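You operate a simulated robot arm through the tools that you are given. There is no shell and no other tool. Be economical: measure what you need, move in short steps, check, and stop when the job is done.

Carry out the task below with a simulated robot arm. There is one attempt and no reset: what you move stays moved.

TASK
Flush line ONE with mains water till its glass shows water.
Fine: mash shut first; pump stopped, mains and ONE shut at the end.

The check looks at the end state, three seconds after you hand in, the way a careful person would. Anything else that was tipped, shoved, dropped, spilled or broken makes it a failure.

THE ROBOT
A 6-joint arm with a two-finger parallel gripper, fixed in place. Base frame: the origin is at the foot of the arm, x ahead of it, y to its left, z up; the work surface is at about z = 74. Readings come in cm, rad, newtons and seconds.
With the tool pointing down near the work surface it reaches from about 10 to 80 cm from the base axis. Its first joint turns from -2.007 to 2.007 rad. Payload 4.2 kg.
Tool frame: the origin (TCP) lies between the finger pads and is the grasp point; the fingertips stand 2.3 cm ahead of it; z points along the fingers, y is the line along which they close. The gripper opens to 9.4 cm. The fingers are 3.8 cm wide and 1 cm thick; the gripper's body (5.4 by 9.6 cm) begins 3.9 cm behind the TCP.
Orientation is that of the tool frame in the base frame, as [roll, pitch, yaw] about the fixed x, y, z axes, in that order (R = Rz(yaw) Ry(pitch) Rx(roll)). With the fingers straight down and closing along the base's y, the tool's x points along the base's -x, its y along +y and its z along -z.

THE INTERFACE
- The arm moves only by the tool nudge_tool. Its argument "increments" is a list of rows, each a list of 2 entries, a list of its own where there are three numbers: the shift along the base's x, y, z in cm, then the turn, a rotation vector about the base's x, y, z in rad. In form: [[[dx, dy, dz], [ax, ay, az]], ...]. A call has 1 to 8 rows; each row shifts and turns the commanded pose from where the row before left it. "fingers" is the gripper command, from -1 (fully open) to 1 (shut), values between in proportion, set as the call begins (left out, the last holds). Rows are played at 5 a second. More than 5 cm and 0.15 rad between two rows, or a gripper value outside its range, and nothing of the call is played. Where a pose cannot be reached the arm comes as near as it can. A force on the tool above 40 N (or 10 N above the force at the start of the call, whichever is more), or a blocked arm, ends the call early, and 0.2 s more pass. The fingers move at their own pace (about 10.8 cm/s each) and stop on an object; they squeeze with about 28 N. The grip force told is the motor's: it shows also when the fingers shut on nothing. Time passes only in rows, and 0.2 s behind the last, so rows that do not move let the fingers close. The reply holds the time, the measured pose of the TCP, the force on the tool along the base axes, the opening and the grip force, in the units named above and with some noise, with the torque about the TCP (base axes, N m) and any sound that the robot's microphone picked up.
- Cameras (640 x 400 px; columns grow to the right, rows downward): "scene" is fixed at [39.86, -50.14, 172.94]; the picture's right is [0.88, -0.48, 0.00], its down [-0.28, -0.50, -0.82] and it looks along [0.39, 0.72, -0.57] (base axes); focal length 273 px, centre (320, 200). "wrist" rides on the gripper at [8.6, 1.6, -7.4] in the tool frame; the picture's right is [-0.18, 0.98, 0.00], its down [-0.58, -0.11, -0.81] and it looks along [-0.79, -0.15, 0.59] (tool axes); focal length 243 px, centre (320, 200). There is no depth. A picture from a camera that has moved, and an enlarged one, comes with that camera's place and axes in the base frame and with its lens.
- grab_frame(camera): a new picture of that camera. No time passes.
- slide_trunk(by): slides the trunk up (or, below 0, down) by that many cm; the arm rides with it, the base frame stays. It gives what a move gives, with no picture.
- zoom(camera, box): a new picture of the part [left, top, right, bottom] of that camera's present view, enlarged. No time passes.
- hand_in(): hands the job in; it is judged then, once.

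Go step by step. Nothing tells you positions but the pictures and the camera data: compare them with the known pose of the tool, close in by small moves and look again before you grip or let go. The budget is 120 turns and 76 pictures, counting those below and the enlarged ones. Unless the task says otherwise, let go and move clear before handing in, and close with one line.

The tools are called by a JSON object that holds its "name" and its "arguments". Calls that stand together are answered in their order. nudge_tool: Moves the arm, as the interface text tells. Its arguments: {"type":"object","properties":{"increments":{"type":"array"},"fingers":{"type":"number"}},"required":["increments"]} The other tools are called the same way: slide_trunk (by) slides the trunk up or down; grab_frame (camera) takes a picture; zoom (camera, box) takes an enlarged picture of a part of a camera's view; hand_in () hands the job in.

At the start:

```text
time: 0.0
tcp_pos: [49.62, 7.26, 151.14]
tcp_rot: [3.141, 0.001, -3.142]
ft_force: [-0.4, -0.8, -1.3]
wrist_torque: [-0.01, -0.01, 0.0]
grip_width: 9.39
finger_force: 0.0
trunk travel left (down, up): [-89.6, 9.4]
```

scene: 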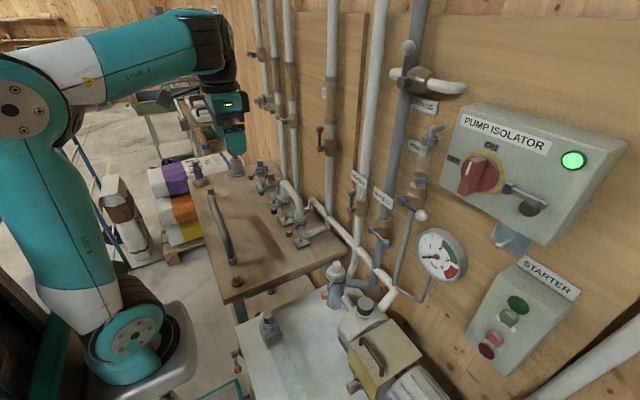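
wrist: 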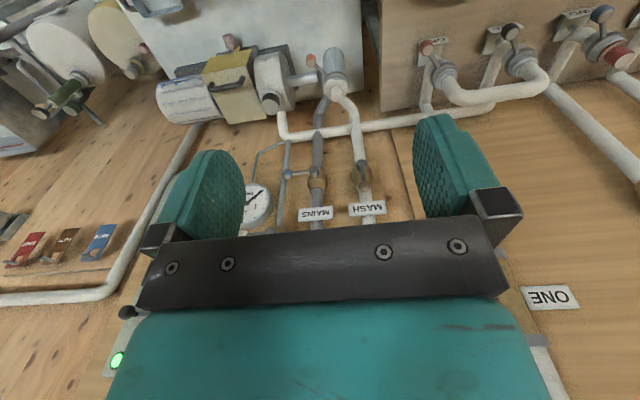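

I see a pump bench with valves, an isolator, a starter box, and pipes on a wall. I'll enlarge parts of the view to identify the valves and labels.

{"name": "zoom", "arguments": {"camera": "scene", "box": [320, 140, 480, 240]}}

{"name": "zoom", "arguments": {"camera": "scene", "box": [440, 90, 640, 390]}}

{"name": "zoom", "arguments": {"camera": "scene", "box": [230, 20, 390, 250]}}

{"name": "zoom", "arguments": {"camera": "wrist", "box": [220, 30, 420, 240]}}

{"name": "zoom", "arguments": {"camera": "wrist", "box": [400, 0, 640, 150]}}

```text
4.00 times, centred on (400, 190) of scene
camera zoom: at [39.86, -50.14, 172.94], right [0.88, -0.48, 0.0], down [-0.28, -0.5, -0.82], along [0.39, 0.72, -0.57], focal length 1094 px, centre (0, 240)
```

zoom: 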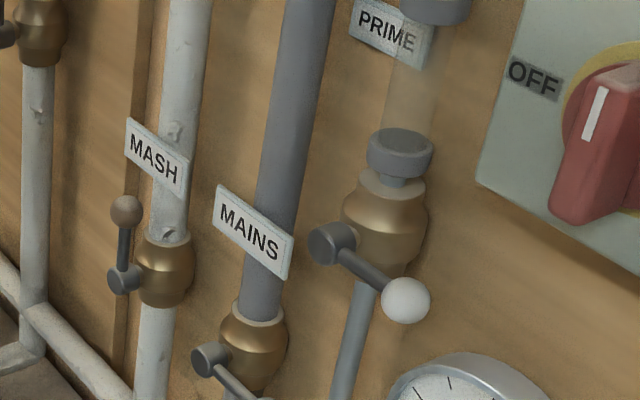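

```text
1.33 times, centred on (540, 240) of scene
camera zoom: at [39.86, -50.14, 172.94], right [0.88, -0.48, 0.0], down [-0.28, -0.5, -0.82], along [0.39, 0.72, -0.57], focal length 365 px, centre (27, 147)
```

zoom: 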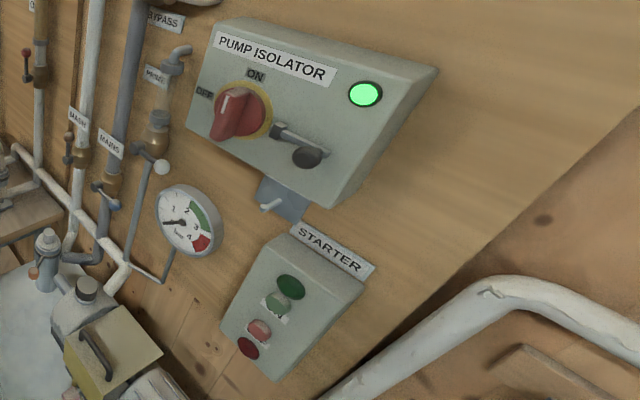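

```text
1.74 times, centred on (310, 135) of scene
camera zoom: at [39.86, -50.14, 172.94], right [0.88, -0.48, 0.0], down [-0.28, -0.5, -0.82], along [0.39, 0.72, -0.57], focal length 476 px, centre (337, 313)
```

zoom: 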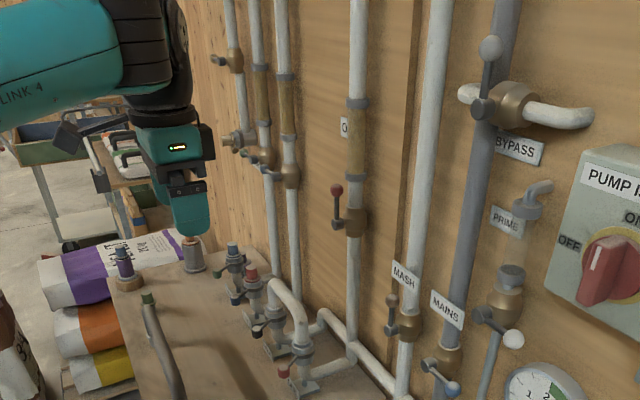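

```text
1.90 times, centred on (320, 135) of wrist
camera zoom: at [41.25, 8.88, 158.71], right [0.18, 0.98, 0.0], down [0.58, -0.11, 0.81], along [0.79, -0.15, -0.59], focal length 462 px, centre (320, 324)
```

zoom: 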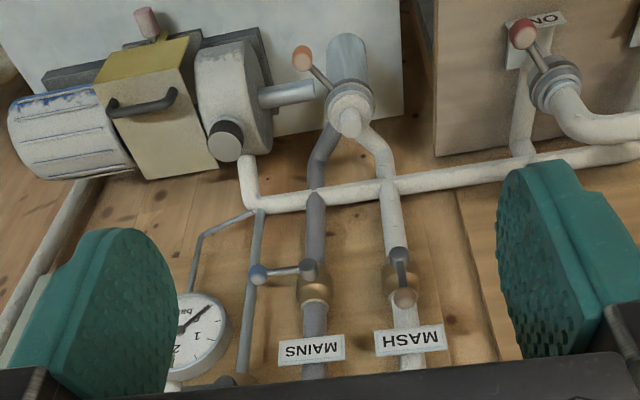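

```text
2.67 times, centred on (520, 75) of wrist
camera zoom: at [41.25, 8.88, 158.71], right [0.18, 0.98, 0.0], down [0.58, -0.11, 0.81], along [0.79, -0.15, -0.59], focal length 647 px, centre (-213, 533)
```

zoom: 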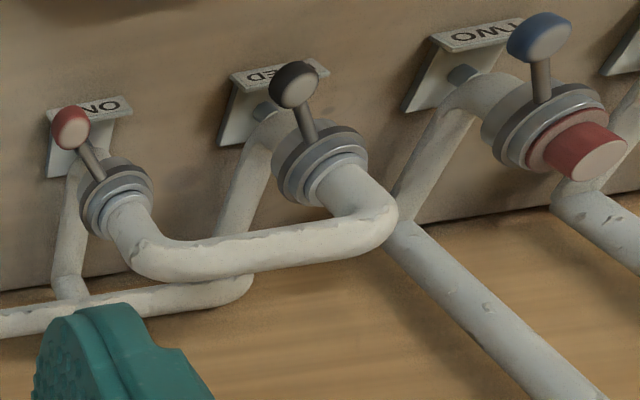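

The wall faces −x at the far side, with lever valves for MASH (handle up along its pipe, so probably open), MAINS and PRIME. I'll tilt the tool up to look at the wall more squarely.

{"name": "nudge_tool", "arguments": {"increments": [[[-2, 0, 0], [0, -0.14, 0]], [[-2, 0, 0], [0, -0.14, 0]], [[-2, 0, 0], [0, -0.14, 0]], [[-2, 0, 0], [0, -0.14, 0]], [[-2, 0, 0], [0, -0.14, 0]]]}}

{"name": "grab_frame", "arguments": {"camera": "wrist"}}

{"name": "zoom", "arguments": {"camera": "scene", "box": [240, 0, 400, 100]}}

{"name": "zoom", "arguments": {"camera": "scene", "box": [440, 130, 600, 230]}}

{"name": "zoom", "arguments": {"camera": "scene", "box": [240, 80, 400, 180]}}

```text
time: 1.2
tcp_pos: [38.98, 7.04, 167.09]
tcp_rot: [3.112, 0.657, -3.141]
ft_force: [-0.5, 0.5, 0.7]
wrist_torque: [-0.05, 0.03, -0.01]
grip_width: 9.39
finger_force: 0.1
out of reach, approached as far as the arm can: row 1, 2, 3, 4, 5
trunk travel left (down, up): [-89.6, 9.4]
```

```text
68 pictures are left
camera wrist: at [27.67, 8.48, 167.84], right [0.13, 0.98, 0.14], down [-0.03, -0.13, 0.99], along [0.99, -0.13, 0.01], focal length 243 px, centre (320, 200)
```

wrist: 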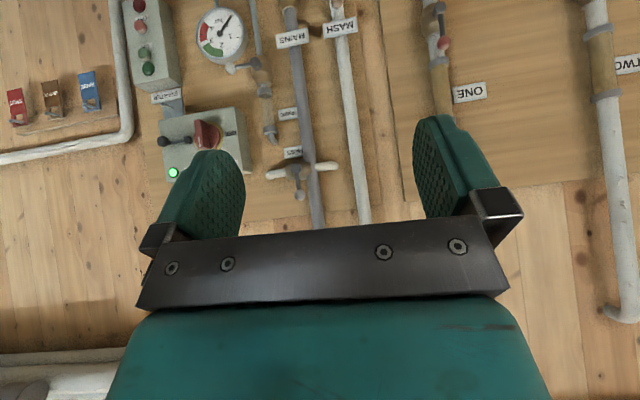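

```text
4.00 times, centred on (320, 50) of scene
camera zoom: at [39.86, -50.14, 172.94], right [0.88, -0.48, 0.0], down [-0.28, -0.5, -0.82], along [0.39, 0.72, -0.57], focal length 1094 px, centre (320, 800)
```

zoom: 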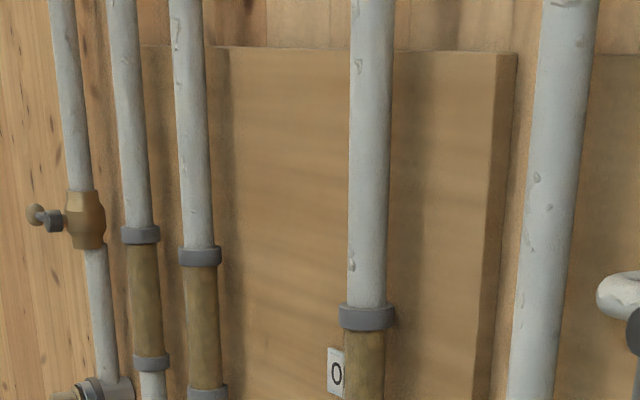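

```text
4.00 times, centred on (520, 180) of scene
camera zoom: at [39.86, -50.14, 172.94], right [0.88, -0.48, 0.0], down [-0.28, -0.5, -0.82], along [0.39, 0.72, -0.57], focal length 1094 px, centre (-480, 280)
```

zoom: 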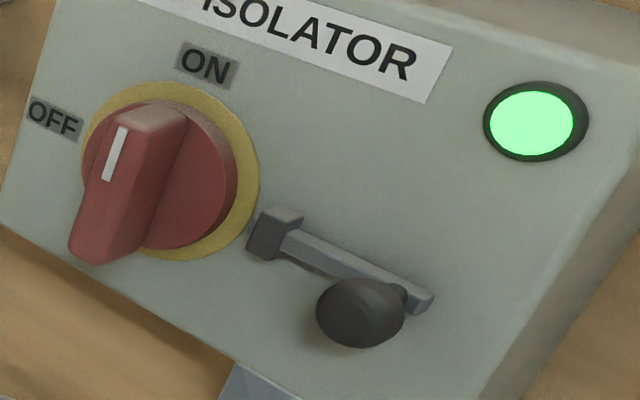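

```text
4.00 times, centred on (320, 130) of scene
camera zoom: at [39.86, -50.14, 172.94], right [0.88, -0.48, 0.0], down [-0.28, -0.5, -0.82], along [0.39, 0.72, -0.57], focal length 1094 px, centre (320, 480)
```

zoom: 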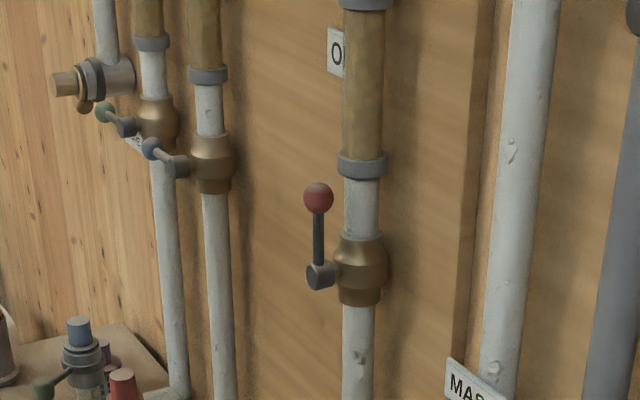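

The wall valve for ONE has a red knob with its handle up, and the isolator seems to be ON. I'll zoom in on the wall details in this view: the tags, starter, valves and labels.

{"name": "zoom", "arguments": {"camera": "wrist", "box": [0, 0, 260, 180]}}

{"name": "zoom", "arguments": {"camera": "wrist", "box": [180, 0, 380, 200]}}

{"name": "zoom", "arguments": {"camera": "wrist", "box": [400, 0, 640, 130]}}

{"name": "zoom", "arguments": {"camera": "scene", "box": [460, 240, 600, 370]}}

{"name": "zoom", "arguments": {"camera": "scene", "box": [180, 150, 360, 300]}}

{"name": "zoom", "arguments": {"camera": "scene", "box": [220, 250, 460, 400]}}

```text
2.22 times, centred on (130, 90) of wrist
camera zoom: at [27.67, 8.48, 167.84], right [0.13, 0.98, 0.14], down [-0.03, -0.13, 0.99], along [0.99, -0.13, 0.01], focal length 539 px, centre (742, 444)
```

zoom: 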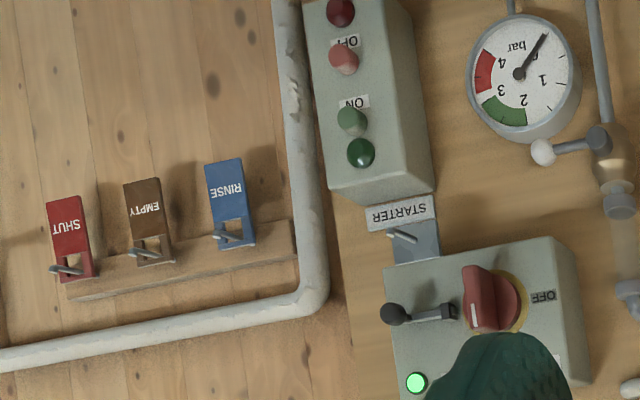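

```text
2.00 times, centred on (280, 100) of wrist
camera zoom: at [27.67, 8.48, 167.84], right [0.13, 0.98, 0.14], down [-0.03, -0.13, 0.99], along [0.99, -0.13, 0.01], focal length 485 px, centre (400, 400)
```

zoom: 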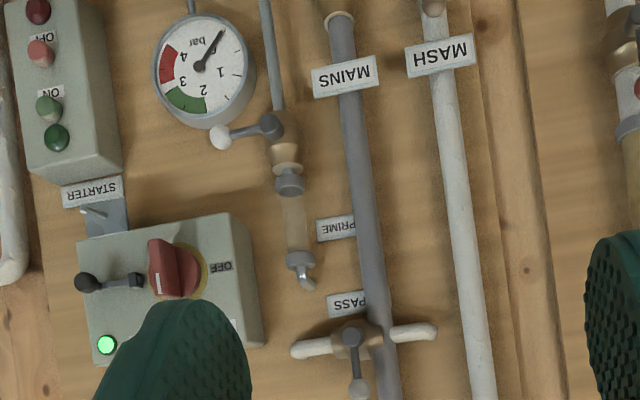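

```text
2.67 times, centred on (520, 65) of wrist
camera zoom: at [27.67, 8.48, 167.84], right [0.13, 0.98, 0.14], down [-0.03, -0.13, 0.99], along [0.99, -0.13, 0.01], focal length 647 px, centre (-213, 560)
```

zoom: 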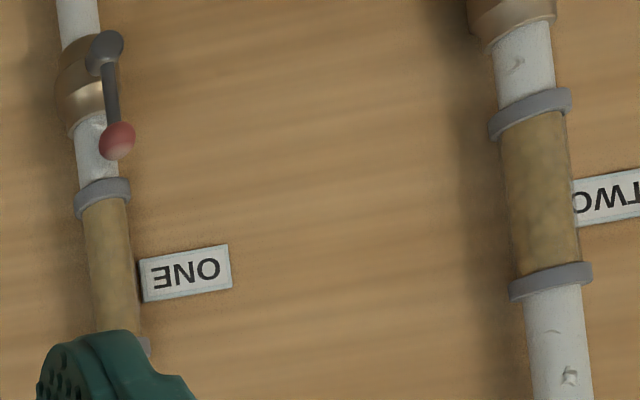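

```text
3.08 times, centred on (530, 305) of scene
camera zoom: at [39.86, -50.14, 172.94], right [0.88, -0.48, 0.0], down [-0.28, -0.5, -0.82], along [0.39, 0.72, -0.57], focal length 841 px, centre (-326, -123)
```

zoom: 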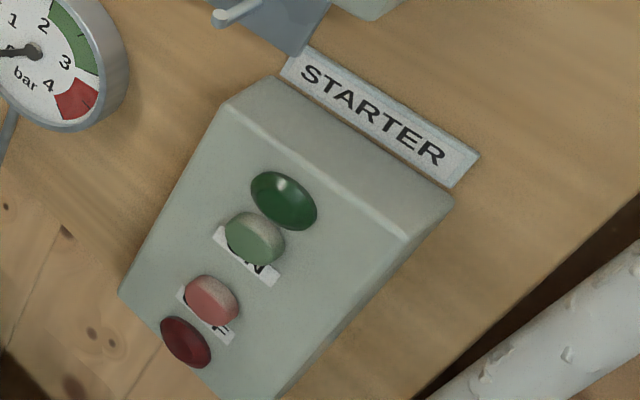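

```text
2.67 times, centred on (270, 225) of scene
camera zoom: at [39.86, -50.14, 172.94], right [0.88, -0.48, 0.0], down [-0.28, -0.5, -0.82], along [0.39, 0.72, -0.57], focal length 729 px, centre (453, 133)
```

zoom: 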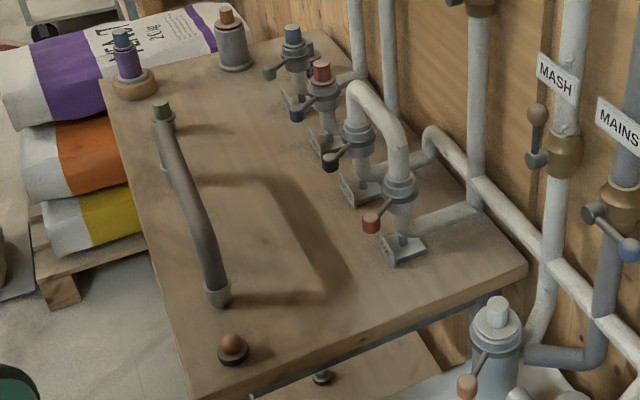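

```text
2.67 times, centred on (340, 325) of scene
camera zoom: at [39.86, -50.14, 172.94], right [0.88, -0.48, 0.0], down [-0.28, -0.5, -0.82], along [0.39, 0.72, -0.57], focal length 729 px, centre (267, -133)
```

zoom: 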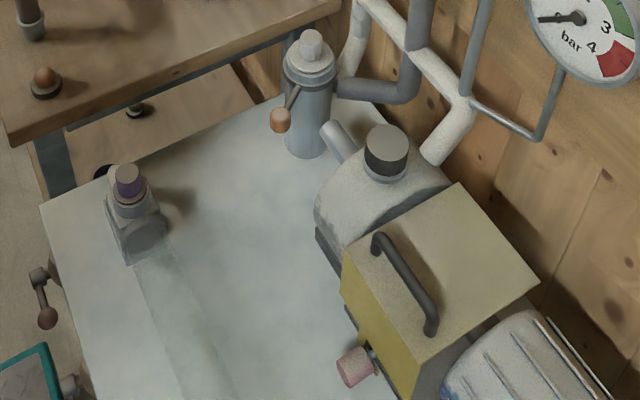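

MASH hub computes to about (85, 10.9, 117) with its knob at z≈124. MAINS hub is about (85, −1, 117) with its knob toward −y, ONE hub about (85, 33, 131), and the ON button about (87, −41, 123.5). The FEED→ONE bend seems fitted, so next I'll move into a working pose in front of the wall.

{"name": "nudge_tool", "arguments": {"increments": [[[4, 0, -3], [0, 0, 0]], [[4, 0, -3], [0, 0, 0]], [[4, 0, -3], [0, 0, 0]], [[4, 0, -3], [0, 0, 0]], [[4, 0, -3], [0, 0, 0]]]}}

{"name": "grab_frame", "arguments": {"camera": "scene"}}

```text
time: 2.4
tcp_pos: [59.45, 10.43, 165.61]
tcp_rot: [3.114, 0.656, -3.14]
ft_force: [-0.5, -0.2, 0.1]
wrist_torque: [-0.01, -0.04, -0.04]
grip_width: 9.38
finger_force: 0.0
out of reach, approached as far as the arm can: row 1, 2, 3, 4, 5
trunk travel left (down, up): [-89.6, 9.4]
```

```text
58 pictures are left
```

scene: 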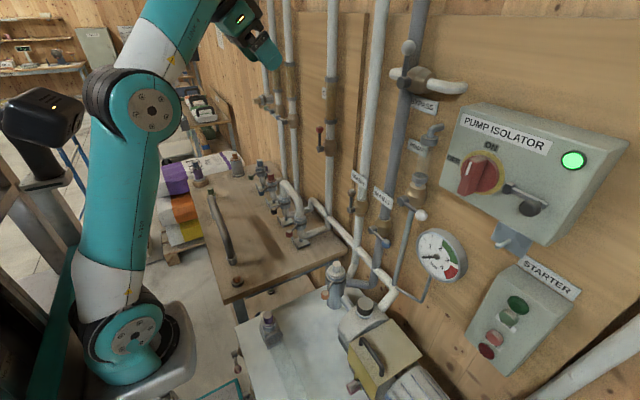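

The tool keeps its tilt only when the forearm points up, so a lower trunk should bring this pose down to valve height. I'll lower it by 40 cm and check.

{"name": "slide_trunk", "arguments": {"by": -38}}

{"name": "grab_frame", "arguments": {"camera": "scene"}}

{"name": "grab_frame", "arguments": {"camera": "wrist"}}

```text
time: 6.1
tcp_pos: [59.48, 10.41, 127.55]
tcp_rot: [3.113, 0.653, -3.14]
ft_force: [0.6, -0.3, -0.1]
wrist_torque: [0.01, 0.01, 0.01]
grip_width: 9.41
finger_force: 0.1
trunk travel left (down, up): [-51.6, 47.4]
```

```text
57 pictures are left
```

scene: 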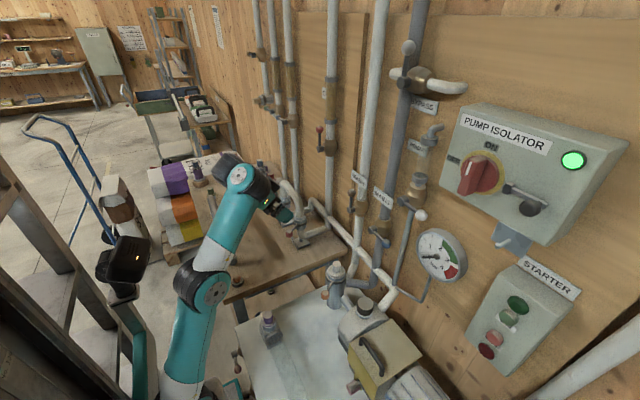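

```text
56 pictures are left
camera wrist: at [48.22, 11.84, 128.4], right [0.13, 0.98, 0.13], down [-0.03, -0.13, 0.99], along [0.99, -0.13, 0.01], focal length 243 px, centre (320, 200)
```

wrist: 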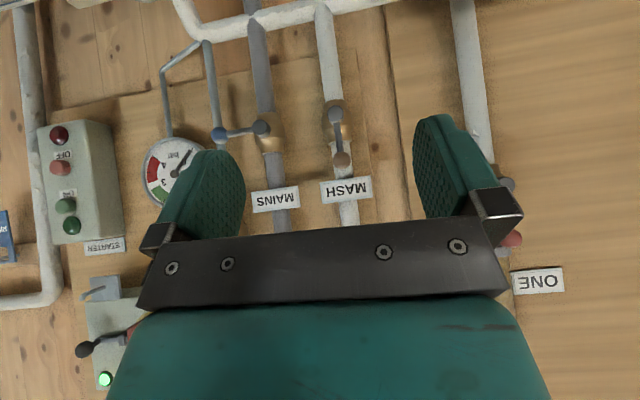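

The arm is now at valve height in front of MASH, with the camera looking straight at the wall. I'll shut the fingers to use them as a pusher and stage just left (+y) of the MASH knob.

{"name": "nudge_tool", "arguments": {"increments": [[[4, 1, -0.8], [0, 0, 0]], [[4, 1, -0.8], [0, 0, 0]], [[4, 1, -0.8], [0, 0, 0]], [[4, 1, -0.8], [0, 0, 0]], [[0, 0, 0], [0, 0, 0]]], "fingers": 1}}

{"name": "grab_frame", "arguments": {"camera": "wrist"}}

{"name": "zoom", "arguments": {"camera": "scene", "box": [300, 140, 460, 240]}}

```text
time: 7.3
tcp_pos: [72.99, 12.35, 122.65]
tcp_rot: [3.111, 0.652, -3.14]
ft_force: [0.6, -0.5, 0.4]
wrist_torque: [0.01, 0.01, 0.01]
grip_width: 0.0
finger_force: 28.1
out of reach, approached as far as the arm can: row 3, 4
trunk travel left (down, up): [-51.6, 47.4]
```

```text
55 pictures are left
camera wrist: at [61.61, 13.77, 123.46], right [0.13, 0.98, 0.14], down [-0.02, -0.13, 0.99], along [0.99, -0.13, 0.01], focal length 243 px, centre (320, 200)
```

wrist: 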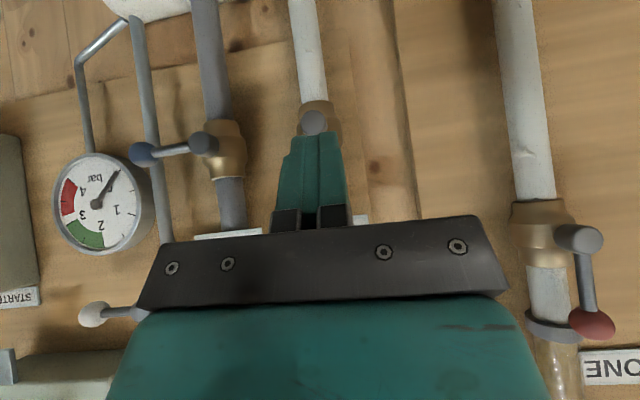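

```text
4.00 times, centred on (380, 190) of scene
camera zoom: at [39.86, -50.14, 172.94], right [0.88, -0.48, 0.0], down [-0.28, -0.5, -0.82], along [0.39, 0.72, -0.57], focal length 1094 px, centre (80, 240)
```

zoom: 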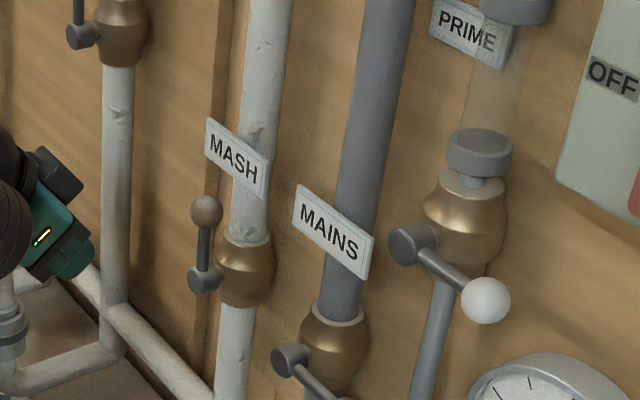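

The arm falls short in x here. Raising the trunk and then reaching forward and down should extend it.

{"name": "slide_trunk", "arguments": {"by": 10}}

{"name": "nudge_tool", "arguments": {"increments": [[[2, 0.7, -2.5], [0, 0, 0]], [[2, 0.7, -2.5], [0, 0, 0]], [[1, 0.6, -2], [0, 0, 0]], [[0, 0, 0], [0, 0, 0]]]}}

```text
time: 8.6
tcp_pos: [72.89, 12.33, 132.72]
tcp_rot: [3.112, 0.651, -3.139]
ft_force: [0.6, -0.2, 0.2]
wrist_torque: [0.0, 0.02, 0.0]
grip_width: 0.01
finger_force: 28.0
trunk travel left (down, up): [-61.6, 37.4]
```

```text
time: 9.6
tcp_pos: [75.16, 12.81, 125.18]
tcp_rot: [3.114, 0.649, -3.139]
ft_force: [-0.3, -0.6, -0.7]
wrist_torque: [0.01, -0.02, -0.02]
grip_width: 0.02
finger_force: 28.0
out of reach, approached as far as the arm can: row 1, 2, 3
trunk travel left (down, up): [-61.6, 37.4]
```

x still stops near 75. I'll look at the arm posture to find out why.

{"name": "grab_frame", "arguments": {"camera": "scene"}}

```text
53 pictures are left
```

scene: 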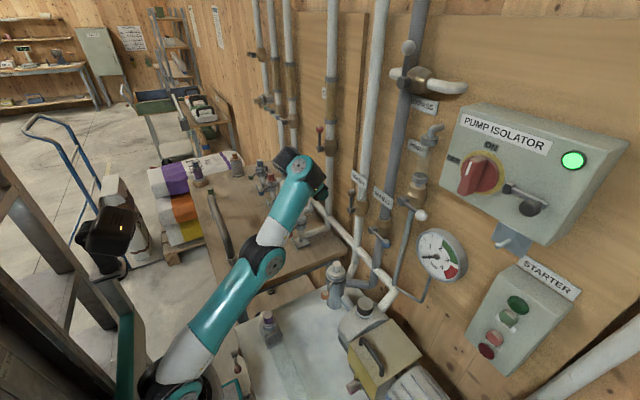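

The arm is stretched straight with the tool at right angles to the forearm, so the wrist bend is what limits reach. I'll look at the wrist build closely before trying another wrist configuration.

{"name": "zoom", "arguments": {"camera": "scene", "box": [220, 130, 380, 290]}}

{"name": "nudge_tool", "arguments": {"increments": [[[-3, 0, 2], [0, 0, 0]], [[-3, 0, 2], [0, 0, 0]], [[-3, 0, 2], [0, 0, 0]], [[0, 0, 0], [0, -0.1, 0]], [[0, 0, 0], [0, -0.1, 0]]]}}

```text
2.50 times, centred on (300, 210) of scene
camera zoom: at [39.86, -50.14, 172.94], right [0.88, -0.48, 0.0], down [-0.28, -0.5, -0.82], along [0.39, 0.72, -0.57], focal length 684 px, centre (370, 175)
```

zoom: 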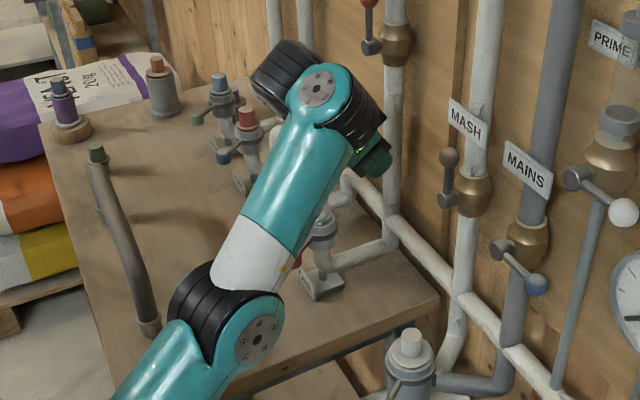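

```text
time: 10.8
tcp_pos: [68.26, 14.21, 134.7]
tcp_rot: [3.116, 0.833, -3.139]
ft_force: [0.0, -0.4, -0.6]
wrist_torque: [0.01, 0.02, 0.04]
grip_width: 0.0
finger_force: 28.3
out of reach, approached as far as the arm can: row 1, 2, 3, 4, 5
trunk travel left (down, up): [-61.6, 37.4]
```

The limit is in wrist joint 1, and it should allow a flipped wrist: swing the tool to the left, roll over, then forward with the camera on top. I'll back away, raise the trunk and do this well clear of everything.

{"name": "slide_trunk", "arguments": {"by": 22}}

{"name": "nudge_tool", "arguments": {"increments": [[[-3, -0.5, 0], [0, 0.14, 0]], [[-3, -0.5, 0], [0, 0.14, 0]], [[-3, -0.5, 0], [0, 0.14, 0]], [[-3, -0.5, 0], [0, 0.14, 0]], [[-3, -0.5, 0], [0, 0.14, 0]], [[-3, -0.5, 0], [0, 0.13, 0]]]}}

```text
time: 13.1
tcp_pos: [68.18, 14.25, 156.59]
tcp_rot: [3.116, 0.83, -3.139]
ft_force: [0.0, 0.0, 0.6]
wrist_torque: [0.0, 0.02, 0.01]
grip_width: 0.0
finger_force: 28.5
trunk travel left (down, up): [-83.6, 15.4]
```

```text
time: 14.5
tcp_pos: [50.21, 11.2, 156.63]
tcp_rot: [3.113, 0.001, -3.138]
ft_force: [0.6, 0.1, -1.9]
wrist_torque: [-0.01, 0.05, 0.01]
grip_width: 0.01
finger_force: 27.5
trunk travel left (down, up): [-83.6, 15.4]
```

The tool is vertical again. Now I'll swing it toward +y.

{"name": "nudge_tool", "arguments": {"increments": [[[0, 2, 0], [0.13, 0, 0]], [[0, 2, 0.5], [0.13, 0, 0]], [[0, 2, 1], [0.13, 0, 0]], [[0, 2, 1], [0.13, 0, 0]], [[0, 2, 1.5], [0.13, 0, 0]], [[0, 2, 1.5], [0.13, 0, 0]], [[0, 2, 1.5], [0.13, 0, 0]], [[0, 2, 1.5], [0.13, 0, 0]]]}}

```text
time: 16.3
tcp_pos: [46.12, 28.52, 164.35]
tcp_rot: [2.147, 0.005, 3.134]
ft_force: [-0.8, -0.2, -0.5]
wrist_torque: [0.01, 0.03, 0.06]
grip_width: 0.0
finger_force: 27.6
out of reach, approached as far as the arm can: row 6, 7, 8
trunk travel left (down, up): [-83.6, 15.4]
```

The swing mostly worked. Next I'll roll about the base y axis, which brings the wrist under the forearm.

{"name": "nudge_tool", "arguments": {"increments": [[[0, 0, 0], [0, 0.14, 0]], [[0, 0, 0], [0, 0.14, 0]], [[0, 0, 0], [0, 0.14, 0]], [[0, 0, 0], [0, 0.14, 0]], [[0, 0, 0], [0, 0.14, 0]], [[0, 0, 0], [0, 0.14, 0]]]}}

{"name": "grab_frame", "arguments": {"camera": "scene"}}

```text
time: 17.7
tcp_pos: [25.37, 26.38, 172.21]
tcp_rot: [2.187, -0.812, 3.083]
ft_force: [0.7, 0.6, -0.3]
wrist_torque: [-0.03, 0.05, 0.04]
grip_width: 0.0
finger_force: 27.8
out of reach, approached as far as the arm can: row 1, 2, 3, 4, 5, 6
trunk travel left (down, up): [-83.6, 15.4]
```

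```text
51 pictures are left
```

scene: 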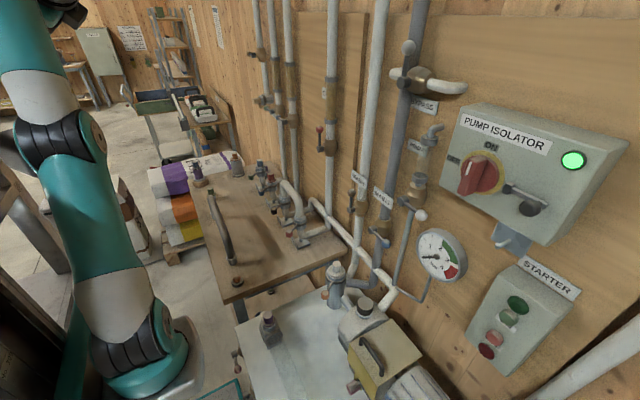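

That route hits another limit. I'll reverse it to the plain tool-down pose, then photograph the wrist and probe its range.

{"name": "nudge_tool", "arguments": {"increments": [[[3, 0, -1], [0, -0.14, 0]], [[3, 0, -1], [0, -0.14, 0]], [[3, 0, -1], [0, -0.14, 0]], [[3, 0, -1], [0, -0.14, 0]], [[3, 0, -1], [0, -0.14, 0]], [[3, 0, -1], [0, -0.12, 0]]]}}

{"name": "nudge_tool", "arguments": {"increments": [[[0, -2, -1.5], [-0.13, 0, 0]], [[0, -2, -1.5], [-0.13, 0, 0]], [[0, -2, -1.5], [-0.13, 0, 0]], [[0, -2, -1.5], [-0.13, 0, 0]], [[0, -2, -1.5], [-0.13, 0, 0]], [[0, -2, -1.5], [-0.13, 0, 0]], [[0, -2, -1.5], [-0.13, 0, 0]], [[0, -2, -1], [-0.08, 0, 0]]]}}

{"name": "nudge_tool", "arguments": {"increments": [[[3, -1, -3], [0, 0, 0]], [[3, -1, -3], [0, 0, 0]], [[3, -1, -3], [0, 0, 0]], [[3, -1, -3], [0, 0, 0]]]}}

{"name": "grab_frame", "arguments": {"camera": "scene"}}

```text
time: 19.1
tcp_pos: [42.3, 27.85, 166.35]
tcp_rot: [2.147, -0.01, 3.136]
ft_force: [0.0, -0.5, 0.9]
wrist_torque: [0.0, -0.04, 0.0]
grip_width: 0.0
finger_force: 29.0
out of reach, approached as far as the arm can: row 1, 6
trunk travel left (down, up): [-83.6, 15.4]
```

```text
time: 20.9
tcp_pos: [42.15, 11.71, 154.79]
tcp_rot: [3.139, -0.002, 3.125]
ft_force: [-0.6, -0.6, -1.0]
wrist_torque: [-0.03, 0.06, 0.02]
grip_width: 0.0
finger_force: 27.8
trunk travel left (down, up): [-83.6, 15.4]
```

```text
time: 21.9
tcp_pos: [54.04, 7.81, 142.93]
tcp_rot: [3.138, 0.0, 3.128]
ft_force: [-0.4, 0.9, 0.3]
wrist_torque: [-0.03, -0.04, 0.02]
grip_width: 0.0
finger_force: 28.0
trunk travel left (down, up): [-83.6, 15.4]
```

```text
50 pictures are left
```

scene: 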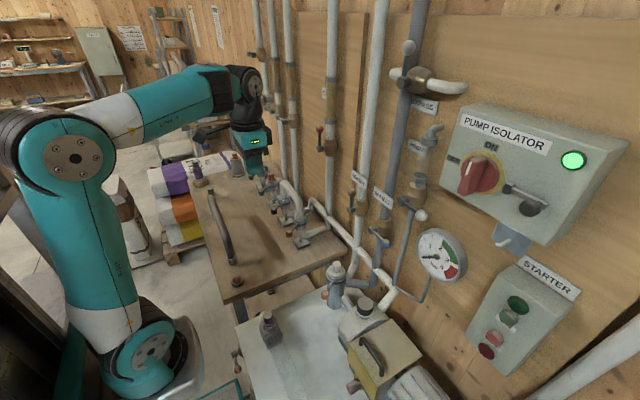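

The wrist is roll–bend–roll. I'll probe whether the bend can straighten from this lower pose.

{"name": "nudge_tool", "arguments": {"increments": [[[2.5, 0, 0], [0, -0.12, 0]], [[2.5, 0, 0.5], [0, -0.12, 0]], [[2.5, 0, 0.5], [0, -0.12, 0]]]}}

{"name": "nudge_tool", "arguments": {"increments": [[[0, 0, -4], [0, 0, 0]], [[0, 0, -4], [0, 0, 0]], [[0, 0, -4], [0, 0, 0]]]}}

{"name": "grab_frame", "arguments": {"camera": "scene"}}

```text
time: 22.7
tcp_pos: [61.76, 7.69, 143.88]
tcp_rot: [3.133, 0.36, 3.126]
ft_force: [-0.6, -0.2, 0.2]
wrist_torque: [0.0, -0.02, 0.01]
grip_width: 0.0
finger_force: 28.2
trunk travel left (down, up): [-83.6, 15.4]
```

```text
time: 23.5
tcp_pos: [61.53, 7.53, 131.81]
tcp_rot: [3.131, 0.359, 3.125]
ft_force: [-0.1, 0.5, -0.6]
wrist_torque: [0.02, -0.03, 0.0]
grip_width: 0.0
finger_force: 28.7
trunk travel left (down, up): [-83.6, 15.4]
```

```text
49 pictures are left
```

scene: 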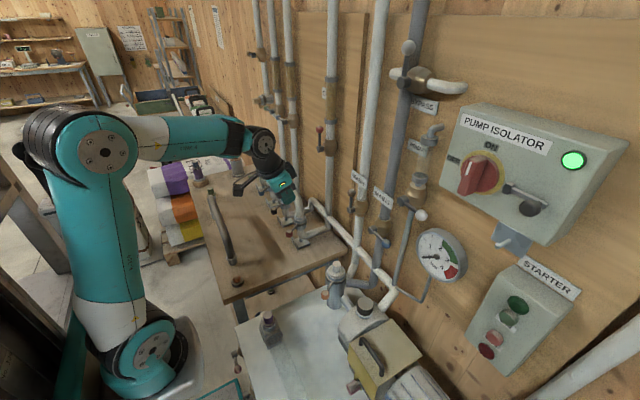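

Now it follows without a limit, so the earlier problem was a bad local configuration. I'll keep straightening toward the wall.

{"name": "nudge_tool", "arguments": {"increments": [[[1.5, 0, 0], [0, -0.12, 0]], [[1.5, 0, 0], [0, -0.12, 0]], [[1.5, 0, 0], [0, -0.12, 0]], [[1.5, 0, 0], [0, -0.12, 0]]]}}

```text
time: 24.5
tcp_pos: [67.67, 7.85, 132.12]
tcp_rot: [3.121, 0.84, 3.119]
ft_force: [-0.3, 0.0, 0.0]
wrist_torque: [0.03, 0.0, -0.01]
grip_width: 0.0
finger_force: 28.2
trunk travel left (down, up): [-83.6, 15.4]
```

The tool is now 48° below horizontal and everything is within reach. I'll stage left of the MASH knob.

{"name": "nudge_tool", "arguments": {"increments": [[[2.1, 1.6, -2.5], [0, 0, 0]], [[2.1, 1.6, -2.5], [0, 0, 0]], [[2.1, 1.6, -2.5], [0, 0, 0]], [[2.1, 1.6, -2.4], [0, 0, 0]]]}}

{"name": "zoom", "arguments": {"camera": "scene", "box": [280, 120, 440, 240]}}

{"name": "grab_frame", "arguments": {"camera": "wrist"}}

```text
time: 25.5
tcp_pos: [76.03, 14.43, 121.89]
tcp_rot: [3.118, 0.84, 3.119]
ft_force: [-1.2, -0.1, 0.0]
wrist_torque: [0.03, 0.03, 0.03]
grip_width: 0.0
finger_force: 27.9
trunk travel left (down, up): [-83.6, 15.4]
```

```text
3.33 times, centred on (360, 180) of scene
camera zoom: at [39.86, -50.14, 172.94], right [0.88, -0.48, 0.0], down [-0.28, -0.5, -0.82], along [0.39, 0.72, -0.57], focal length 912 px, centre (187, 267)
```

zoom: 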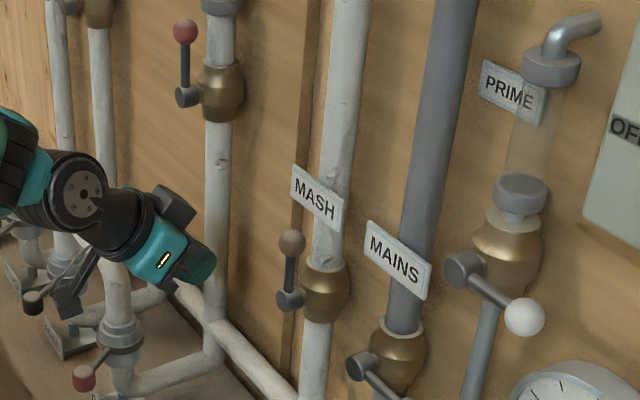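

```text
47 pictures are left
camera wrist: at [64.85, 16.13, 120.62], right [0.13, 0.98, 0.15], down [-0.21, -0.12, 0.97], along [0.97, -0.16, 0.19], focal length 243 px, centre (320, 200)
```

wrist: 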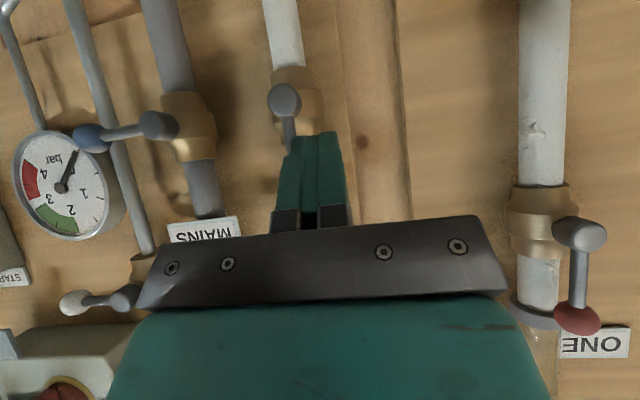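

The hub agrees with my estimate of y≈11, z≈116.5. I'll advance beside the knob.

{"name": "nudge_tool", "arguments": {"increments": [[[2.4, 0, 0.1], [0, 0, 0]], [[2.4, 0, 0.1], [0, 0, 0]], [[2, 0, 0.1], [0, 0, 0]]]}}

{"name": "zoom", "arguments": {"camera": "scene", "box": [300, 140, 420, 240]}}

```text
time: 26.3
tcp_pos: [82.77, 14.27, 122.3]
tcp_rot: [3.123, 0.838, 3.119]
ft_force: [0.7, -0.2, 0.4]
wrist_torque: [-0.02, -0.01, -0.02]
grip_width: 0.02
finger_force: 27.7
trunk travel left (down, up): [-83.6, 15.4]
```

```text
4.00 times, centred on (360, 190) of scene
camera zoom: at [39.86, -50.14, 172.94], right [0.88, -0.48, 0.0], down [-0.28, -0.5, -0.82], along [0.39, 0.72, -0.57], focal length 1094 px, centre (160, 240)
```

zoom: 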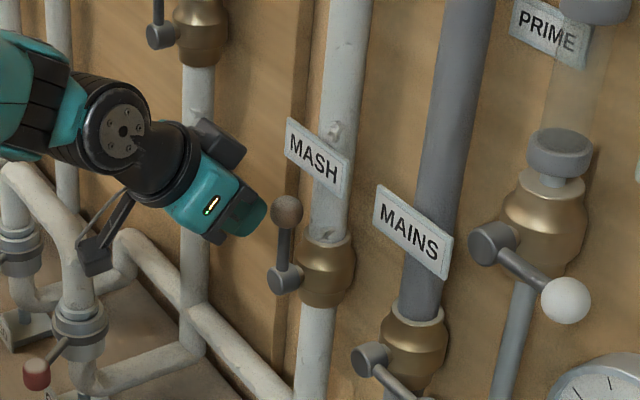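

The fingertip is just left of the knob. I'll push gently toward −y.

{"name": "nudge_tool", "arguments": {"increments": [[[0, -1, 0], [0, 0, 0]], [[0, -1, 0], [0, 0, 0]], [[0, -1, 0], [0, 0, 0]], [[0, -1, -0.2], [0, 0, 0]], [[0, -1, -0.3], [0, 0, 0]]]}}

{"name": "zoom", "arguments": {"camera": "scene", "box": [300, 140, 420, 240]}}

```text
time: 27.0
tcp_pos: [82.61, 12.96, 122.26]
tcp_rot: [3.108, 0.838, 3.138]
ft_force: [5.7, 23.8, -6.3]
wrist_torque: [0.0, 0.17, 0.62]
grip_width: 0.02
finger_force: 28.0
trunk travel left (down, up): [-83.6, 15.4]
stopped in row 3: the force on the tool passed its limit at 46 N (the readings are from after the stop); the commanded pose is now the measured one
```

```text
4.00 times, centred on (360, 190) of scene
camera zoom: at [39.86, -50.14, 172.94], right [0.88, -0.48, 0.0], down [-0.28, -0.5, -0.82], along [0.39, 0.72, -0.57], focal length 1094 px, centre (160, 240)
```

zoom: 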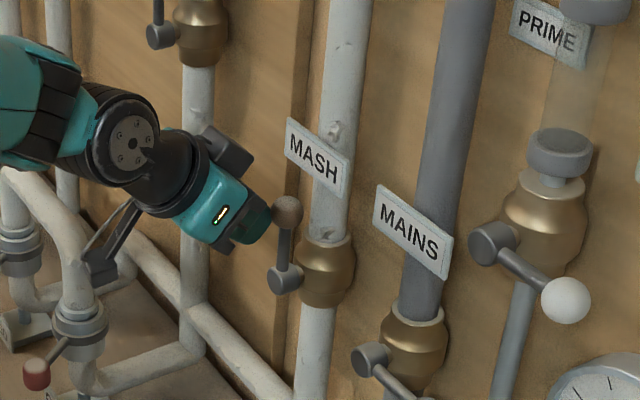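

It's blocked on that side, so it probably shuts toward +y. I'll back out and approach from the right side.

{"name": "nudge_tool", "arguments": {"increments": [[[0, 1, 0], [0, 0, 0]], [[-4, 0, 0], [0, 0, 0]], [[-2, -2, 0], [0, 0, 0]], [[0, -3.5, 0], [0, 0, 0]], [[3, 0, 0], [0, 0, 0]], [[3, 0, 0], [0, 0, 0]]]}}

{"name": "zoom", "arguments": {"camera": "scene", "box": [300, 140, 420, 240]}}

```text
time: 28.4
tcp_pos: [82.79, 8.22, 122.42]
tcp_rot: [3.11, 0.84, 3.13]
ft_force: [-1.1, -0.3, 1.3]
wrist_torque: [0.02, 0.0, -0.02]
grip_width: 0.0
finger_force: 28.3
trunk travel left (down, up): [-83.6, 15.4]
```

```text
4.00 times, centred on (360, 190) of scene
camera zoom: at [39.86, -50.14, 172.94], right [0.88, -0.48, 0.0], down [-0.28, -0.5, -0.82], along [0.39, 0.72, -0.57], focal length 1094 px, centre (160, 240)
```

zoom: 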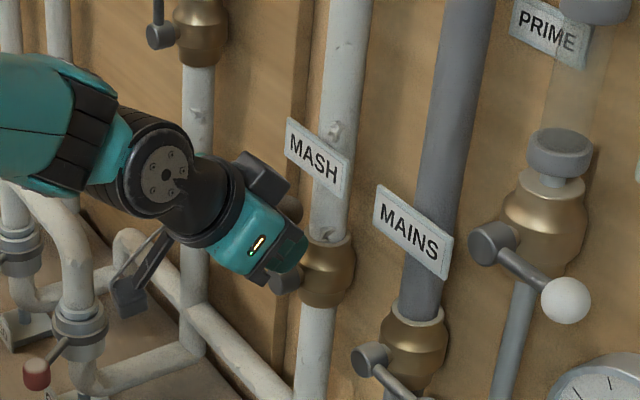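

Now I'm right of the lever, and I'll push toward +y.

{"name": "nudge_tool", "arguments": {"increments": [[[0, 1, 0], [0, 0, 0]], [[0, 1, 0], [0, 0, 0]], [[0, 1, 0], [0, 0, 0]], [[0, 1, -0.3], [0, 0, 0]], [[0, 1, -0.5], [0, 0, 0]]]}}

{"name": "zoom", "arguments": {"camera": "scene", "box": [300, 140, 420, 240]}}

```text
time: 29.6
tcp_pos: [82.77, 13.03, 121.64]
tcp_rot: [3.11, 0.841, 3.131]
ft_force: [-0.5, 0.2, 0.2]
wrist_torque: [0.03, 0.01, 0.04]
grip_width: 0.0
finger_force: 28.4
trunk travel left (down, up): [-83.6, 15.4]
```

```text
4.00 times, centred on (360, 190) of scene
camera zoom: at [39.86, -50.14, 172.94], right [0.88, -0.48, 0.0], down [-0.28, -0.5, -0.82], along [0.39, 0.72, -0.57], focal length 1094 px, centre (160, 240)
```

zoom: 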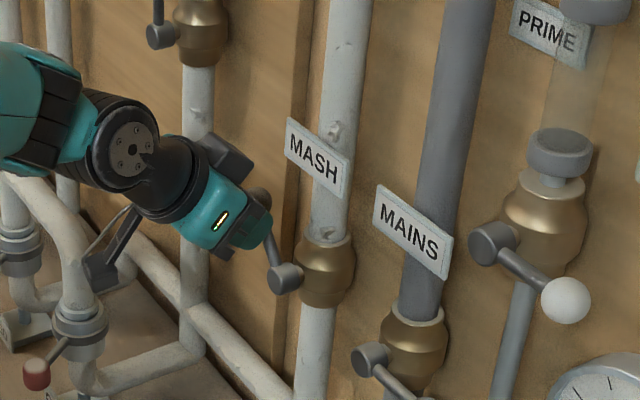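

The lever is moving toward +y. I'll follow its arc down to horizontal.

{"name": "nudge_tool", "arguments": {"increments": [[[0, 0.8, -0.3], [0, 0, 0]], [[0, 0.7, -0.6], [0, 0, 0]], [[0, 0.6, -0.8], [0, 0, 0]], [[0, 0.3, -0.9], [0, 0, 0]], [[0, 0, -0.7], [0, 0, 0]]]}}

{"name": "zoom", "arguments": {"camera": "scene", "box": [300, 140, 420, 240]}}

```text
time: 30.8
tcp_pos: [82.75, 15.48, 118.14]
tcp_rot: [3.109, 0.841, 3.131]
ft_force: [-1.4, 0.7, 1.5]
wrist_torque: [0.06, -0.02, 0.05]
grip_width: 0.0
finger_force: 28.2
trunk travel left (down, up): [-83.6, 15.4]
```

```text
4.00 times, centred on (360, 190) of scene
camera zoom: at [39.86, -50.14, 172.94], right [0.88, -0.48, 0.0], down [-0.28, -0.5, -0.82], along [0.39, 0.72, -0.57], focal length 1094 px, centre (160, 240)
```

zoom: 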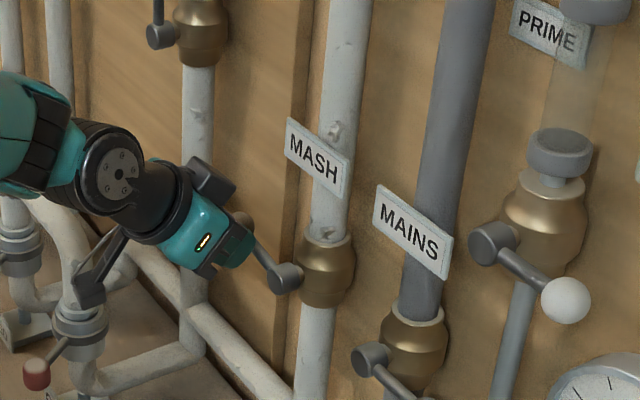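

It's nearly horizontal. I'll press down to the stop.

{"name": "nudge_tool", "arguments": {"increments": [[[0, 0, -0.5], [0, 0, 0]], [[0, 0, -0.5], [0, 0, 0]], [[0, 0, -0.5], [0, 0, 0]], [[0, 0, -0.5], [0, 0, 0]]]}}

```text
time: 31.8
tcp_pos: [82.62, 15.45, 117.13]
tcp_rot: [3.103, 0.855, 3.124]
ft_force: [-11.0, -4.3, 34.4]
wrist_torque: [-0.18, -0.83, -0.11]
grip_width: 0.0
finger_force: 28.2
trunk travel left (down, up): [-83.6, 15.4]
```

That is the end stop at about 34 N. I'll retreat, look over the result and head for the MAINS lever from below right.

{"name": "nudge_tool", "arguments": {"increments": [[[0, 0, 1], [0, 0, 0]], [[-3, 0, 2], [0, 0, 0]], [[-4, -2, 1], [0, 0, 0]], [[0, -4.5, 0], [0, 0, 0]], [[0, -4.5, -2], [0, 0, 0]], [[0, -4.5, -2], [0, 0, 0]], [[0, -4, -3], [0, 0, 0]], [[0, -2.3, -1.2], [0, 0, 0]]]}}

{"name": "grab_frame", "arguments": {"camera": "wrist"}}

{"name": "zoom", "arguments": {"camera": "scene", "box": [310, 150, 450, 270]}}

```text
time: 33.6
tcp_pos: [75.71, -6.69, 112.25]
tcp_rot: [3.11, 0.841, 3.131]
ft_force: [0.1, -0.2, 1.0]
wrist_torque: [-0.02, 0.03, 0.0]
grip_width: 0.0
finger_force: 28.2
trunk travel left (down, up): [-83.6, 15.4]
```

```text
41 pictures are left
camera wrist: at [64.46, -5.2, 110.95], right [0.11, 0.98, 0.16], down [-0.21, -0.13, 0.97], along [0.97, -0.14, 0.19], focal length 243 px, centre (320, 200)
```

wrist: 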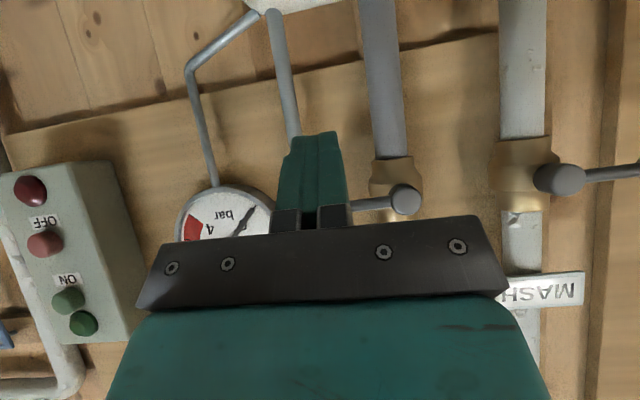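

```text
3.33 times, centred on (380, 210) of scene
camera zoom: at [39.86, -50.14, 172.94], right [0.88, -0.48, 0.0], down [-0.28, -0.5, -0.82], along [0.39, 0.72, -0.57], focal length 912 px, centre (120, 167)
```

zoom: 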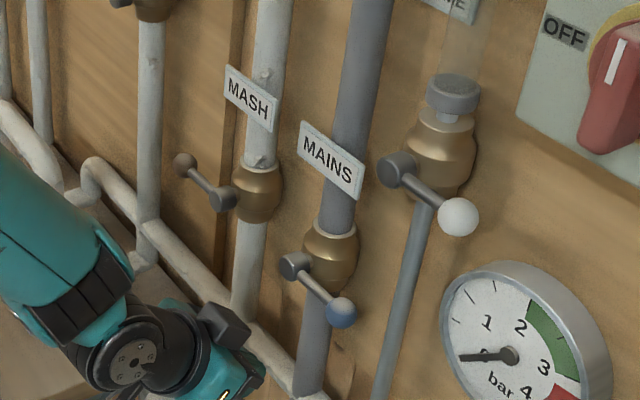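

MASH is shut, with its lever horizontal to the left. I'll move in under the MAINS lever and lift it.

{"name": "nudge_tool", "arguments": {"increments": [[[2.4, 0.3, 0], [0, 0, 0]], [[2.4, 0.2, 0], [0, 0, 0]], [[2.1, 0.2, 0], [0, 0, 0]], [[0, 0, 1], [0, 0, 0]], [[0, 0, 1], [0, 0, 0]], [[0, 0, 1], [0, 0, 0]], [[0, 0.2, 1], [0, 0, 0]]]}}

{"name": "zoom", "arguments": {"camera": "scene", "box": [310, 150, 450, 270]}}

```text
time: 35.2
tcp_pos: [82.74, -5.64, 116.05]
tcp_rot: [3.109, 0.84, 3.129]
ft_force: [-3.7, -0.5, -1.9]
wrist_torque: [0.05, 0.06, -0.03]
grip_width: 0.0
finger_force: 28.5
trunk travel left (down, up): [-83.6, 15.4]
```

```text
3.33 times, centred on (380, 210) of scene
camera zoom: at [39.86, -50.14, 172.94], right [0.88, -0.48, 0.0], down [-0.28, -0.5, -0.82], along [0.39, 0.72, -0.57], focal length 912 px, centre (120, 167)
```

zoom: 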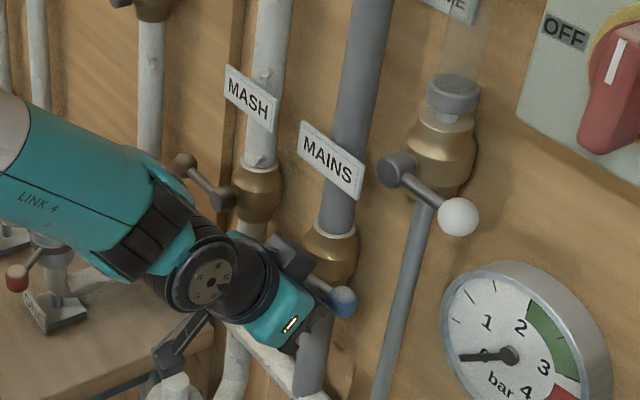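

Contact seems near. I'll follow the arc upward.

{"name": "nudge_tool", "arguments": {"increments": [[[0, 0.3, 1], [0, 0, 0]], [[0, 0.5, 1], [0, 0, 0]], [[0, 0.7, 0.9], [0, 0, 0]], [[0, 0.9, 0.6], [0, 0, 0]], [[0, 1, 0.4], [0, 0, 0]]]}}

{"name": "zoom", "arguments": {"camera": "scene", "box": [310, 150, 450, 270]}}

```text
time: 36.4
tcp_pos: [82.55, -2.46, 119.93]
tcp_rot: [3.111, 0.84, 3.123]
ft_force: [2.8, -11.9, -4.0]
wrist_torque: [-0.07, 0.14, -0.38]
grip_width: 0.0
finger_force: 27.7
trunk travel left (down, up): [-83.6, 15.4]
```

```text
3.33 times, centred on (380, 210) of scene
camera zoom: at [39.86, -50.14, 172.94], right [0.88, -0.48, 0.0], down [-0.28, -0.5, -0.82], along [0.39, 0.72, -0.57], focal length 912 px, centre (120, 167)
```

zoom: 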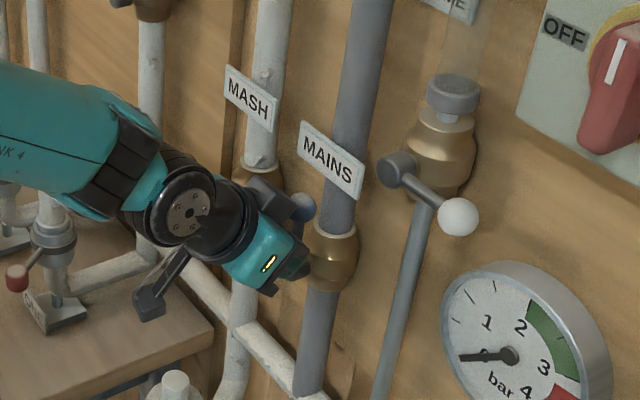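

The lever is nearly upright. I'll press on to the stop.

{"name": "nudge_tool", "arguments": {"increments": [[[0, 0.4, 0.3], [0, 0, 0]], [[0, 0.4, 0.3], [0, 0, 0]], [[0, 0.4, 0.2], [0, 0, 0]], [[0, 0.4, 0], [0, 0, 0]]]}}

{"name": "zoom", "arguments": {"camera": "scene", "box": [310, 150, 450, 270]}}

```text
time: 37.0
tcp_pos: [82.63, -2.33, 119.97]
tcp_rot: [3.124, 0.831, 3.123]
ft_force: [6.0, -15.3, -5.6]
wrist_torque: [-0.07, 0.1, -0.52]
grip_width: 0.0
finger_force: 27.6
trunk travel left (down, up): [-83.6, 15.4]
stopped in row 2: the force on the tool passed its limit at 42 N (the readings are from after the stop); the commanded pose is now the measured one
```

```text
3.33 times, centred on (380, 210) of scene
camera zoom: at [39.86, -50.14, 172.94], right [0.88, -0.48, 0.0], down [-0.28, -0.5, -0.82], along [0.39, 0.72, -0.57], focal length 912 px, centre (120, 167)
```

zoom: 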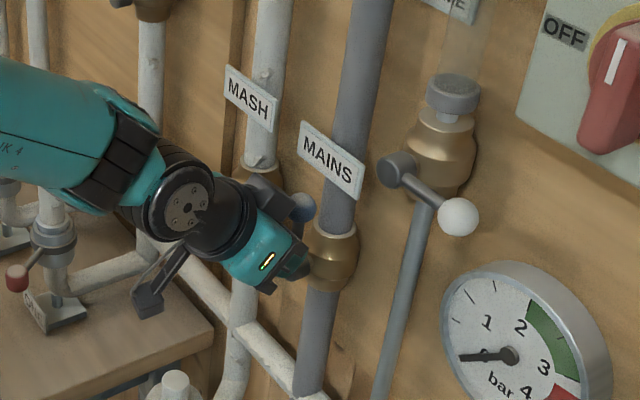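

It stopped at 42 N. I'll back off and verify the lever angle.

{"name": "nudge_tool", "arguments": {"increments": [[[0, -1.5, 0], [0, 0, 0]], [[-3, -2, 0], [0, 0, 0]], [[-4, -3, 0], [0, 0, 0]], [[-2, -4, 0], [0, 0, 0]]]}}

{"name": "grab_frame", "arguments": {"camera": "wrist"}}

{"name": "zoom", "arguments": {"camera": "scene", "box": [260, 60, 420, 260]}}

```text
time: 38.0
tcp_pos: [73.4, -12.83, 120.38]
tcp_rot: [3.121, 0.835, 3.13]
ft_force: [0.5, 1.3, -0.2]
wrist_torque: [-0.02, 0.01, 0.01]
grip_width: 0.03
finger_force: 27.8
trunk travel left (down, up): [-83.6, 15.4]
```

```text
36 pictures are left
camera wrist: at [62.13, -11.1, 119.12], right [0.12, 0.98, 0.15], down [-0.21, -0.12, 0.97], along [0.97, -0.15, 0.19], focal length 243 px, centre (320, 200)
```

wrist: 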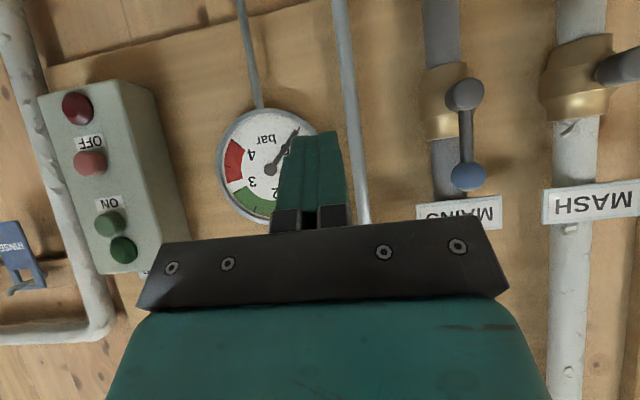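

```text
2.00 times, centred on (340, 160) of scene
camera zoom: at [39.86, -50.14, 172.94], right [0.88, -0.48, 0.0], down [-0.28, -0.5, -0.82], along [0.39, 0.72, -0.57], focal length 547 px, centre (280, 280)
```

zoom: 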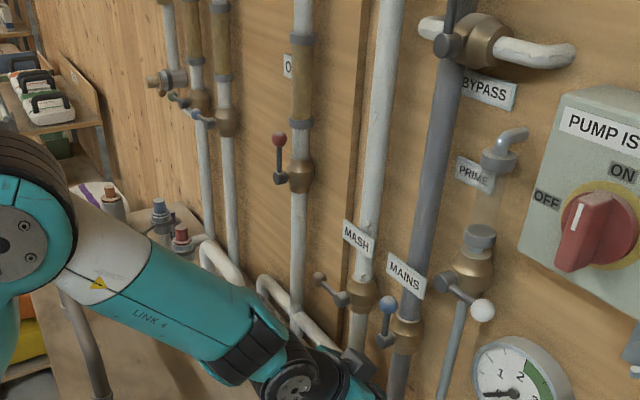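

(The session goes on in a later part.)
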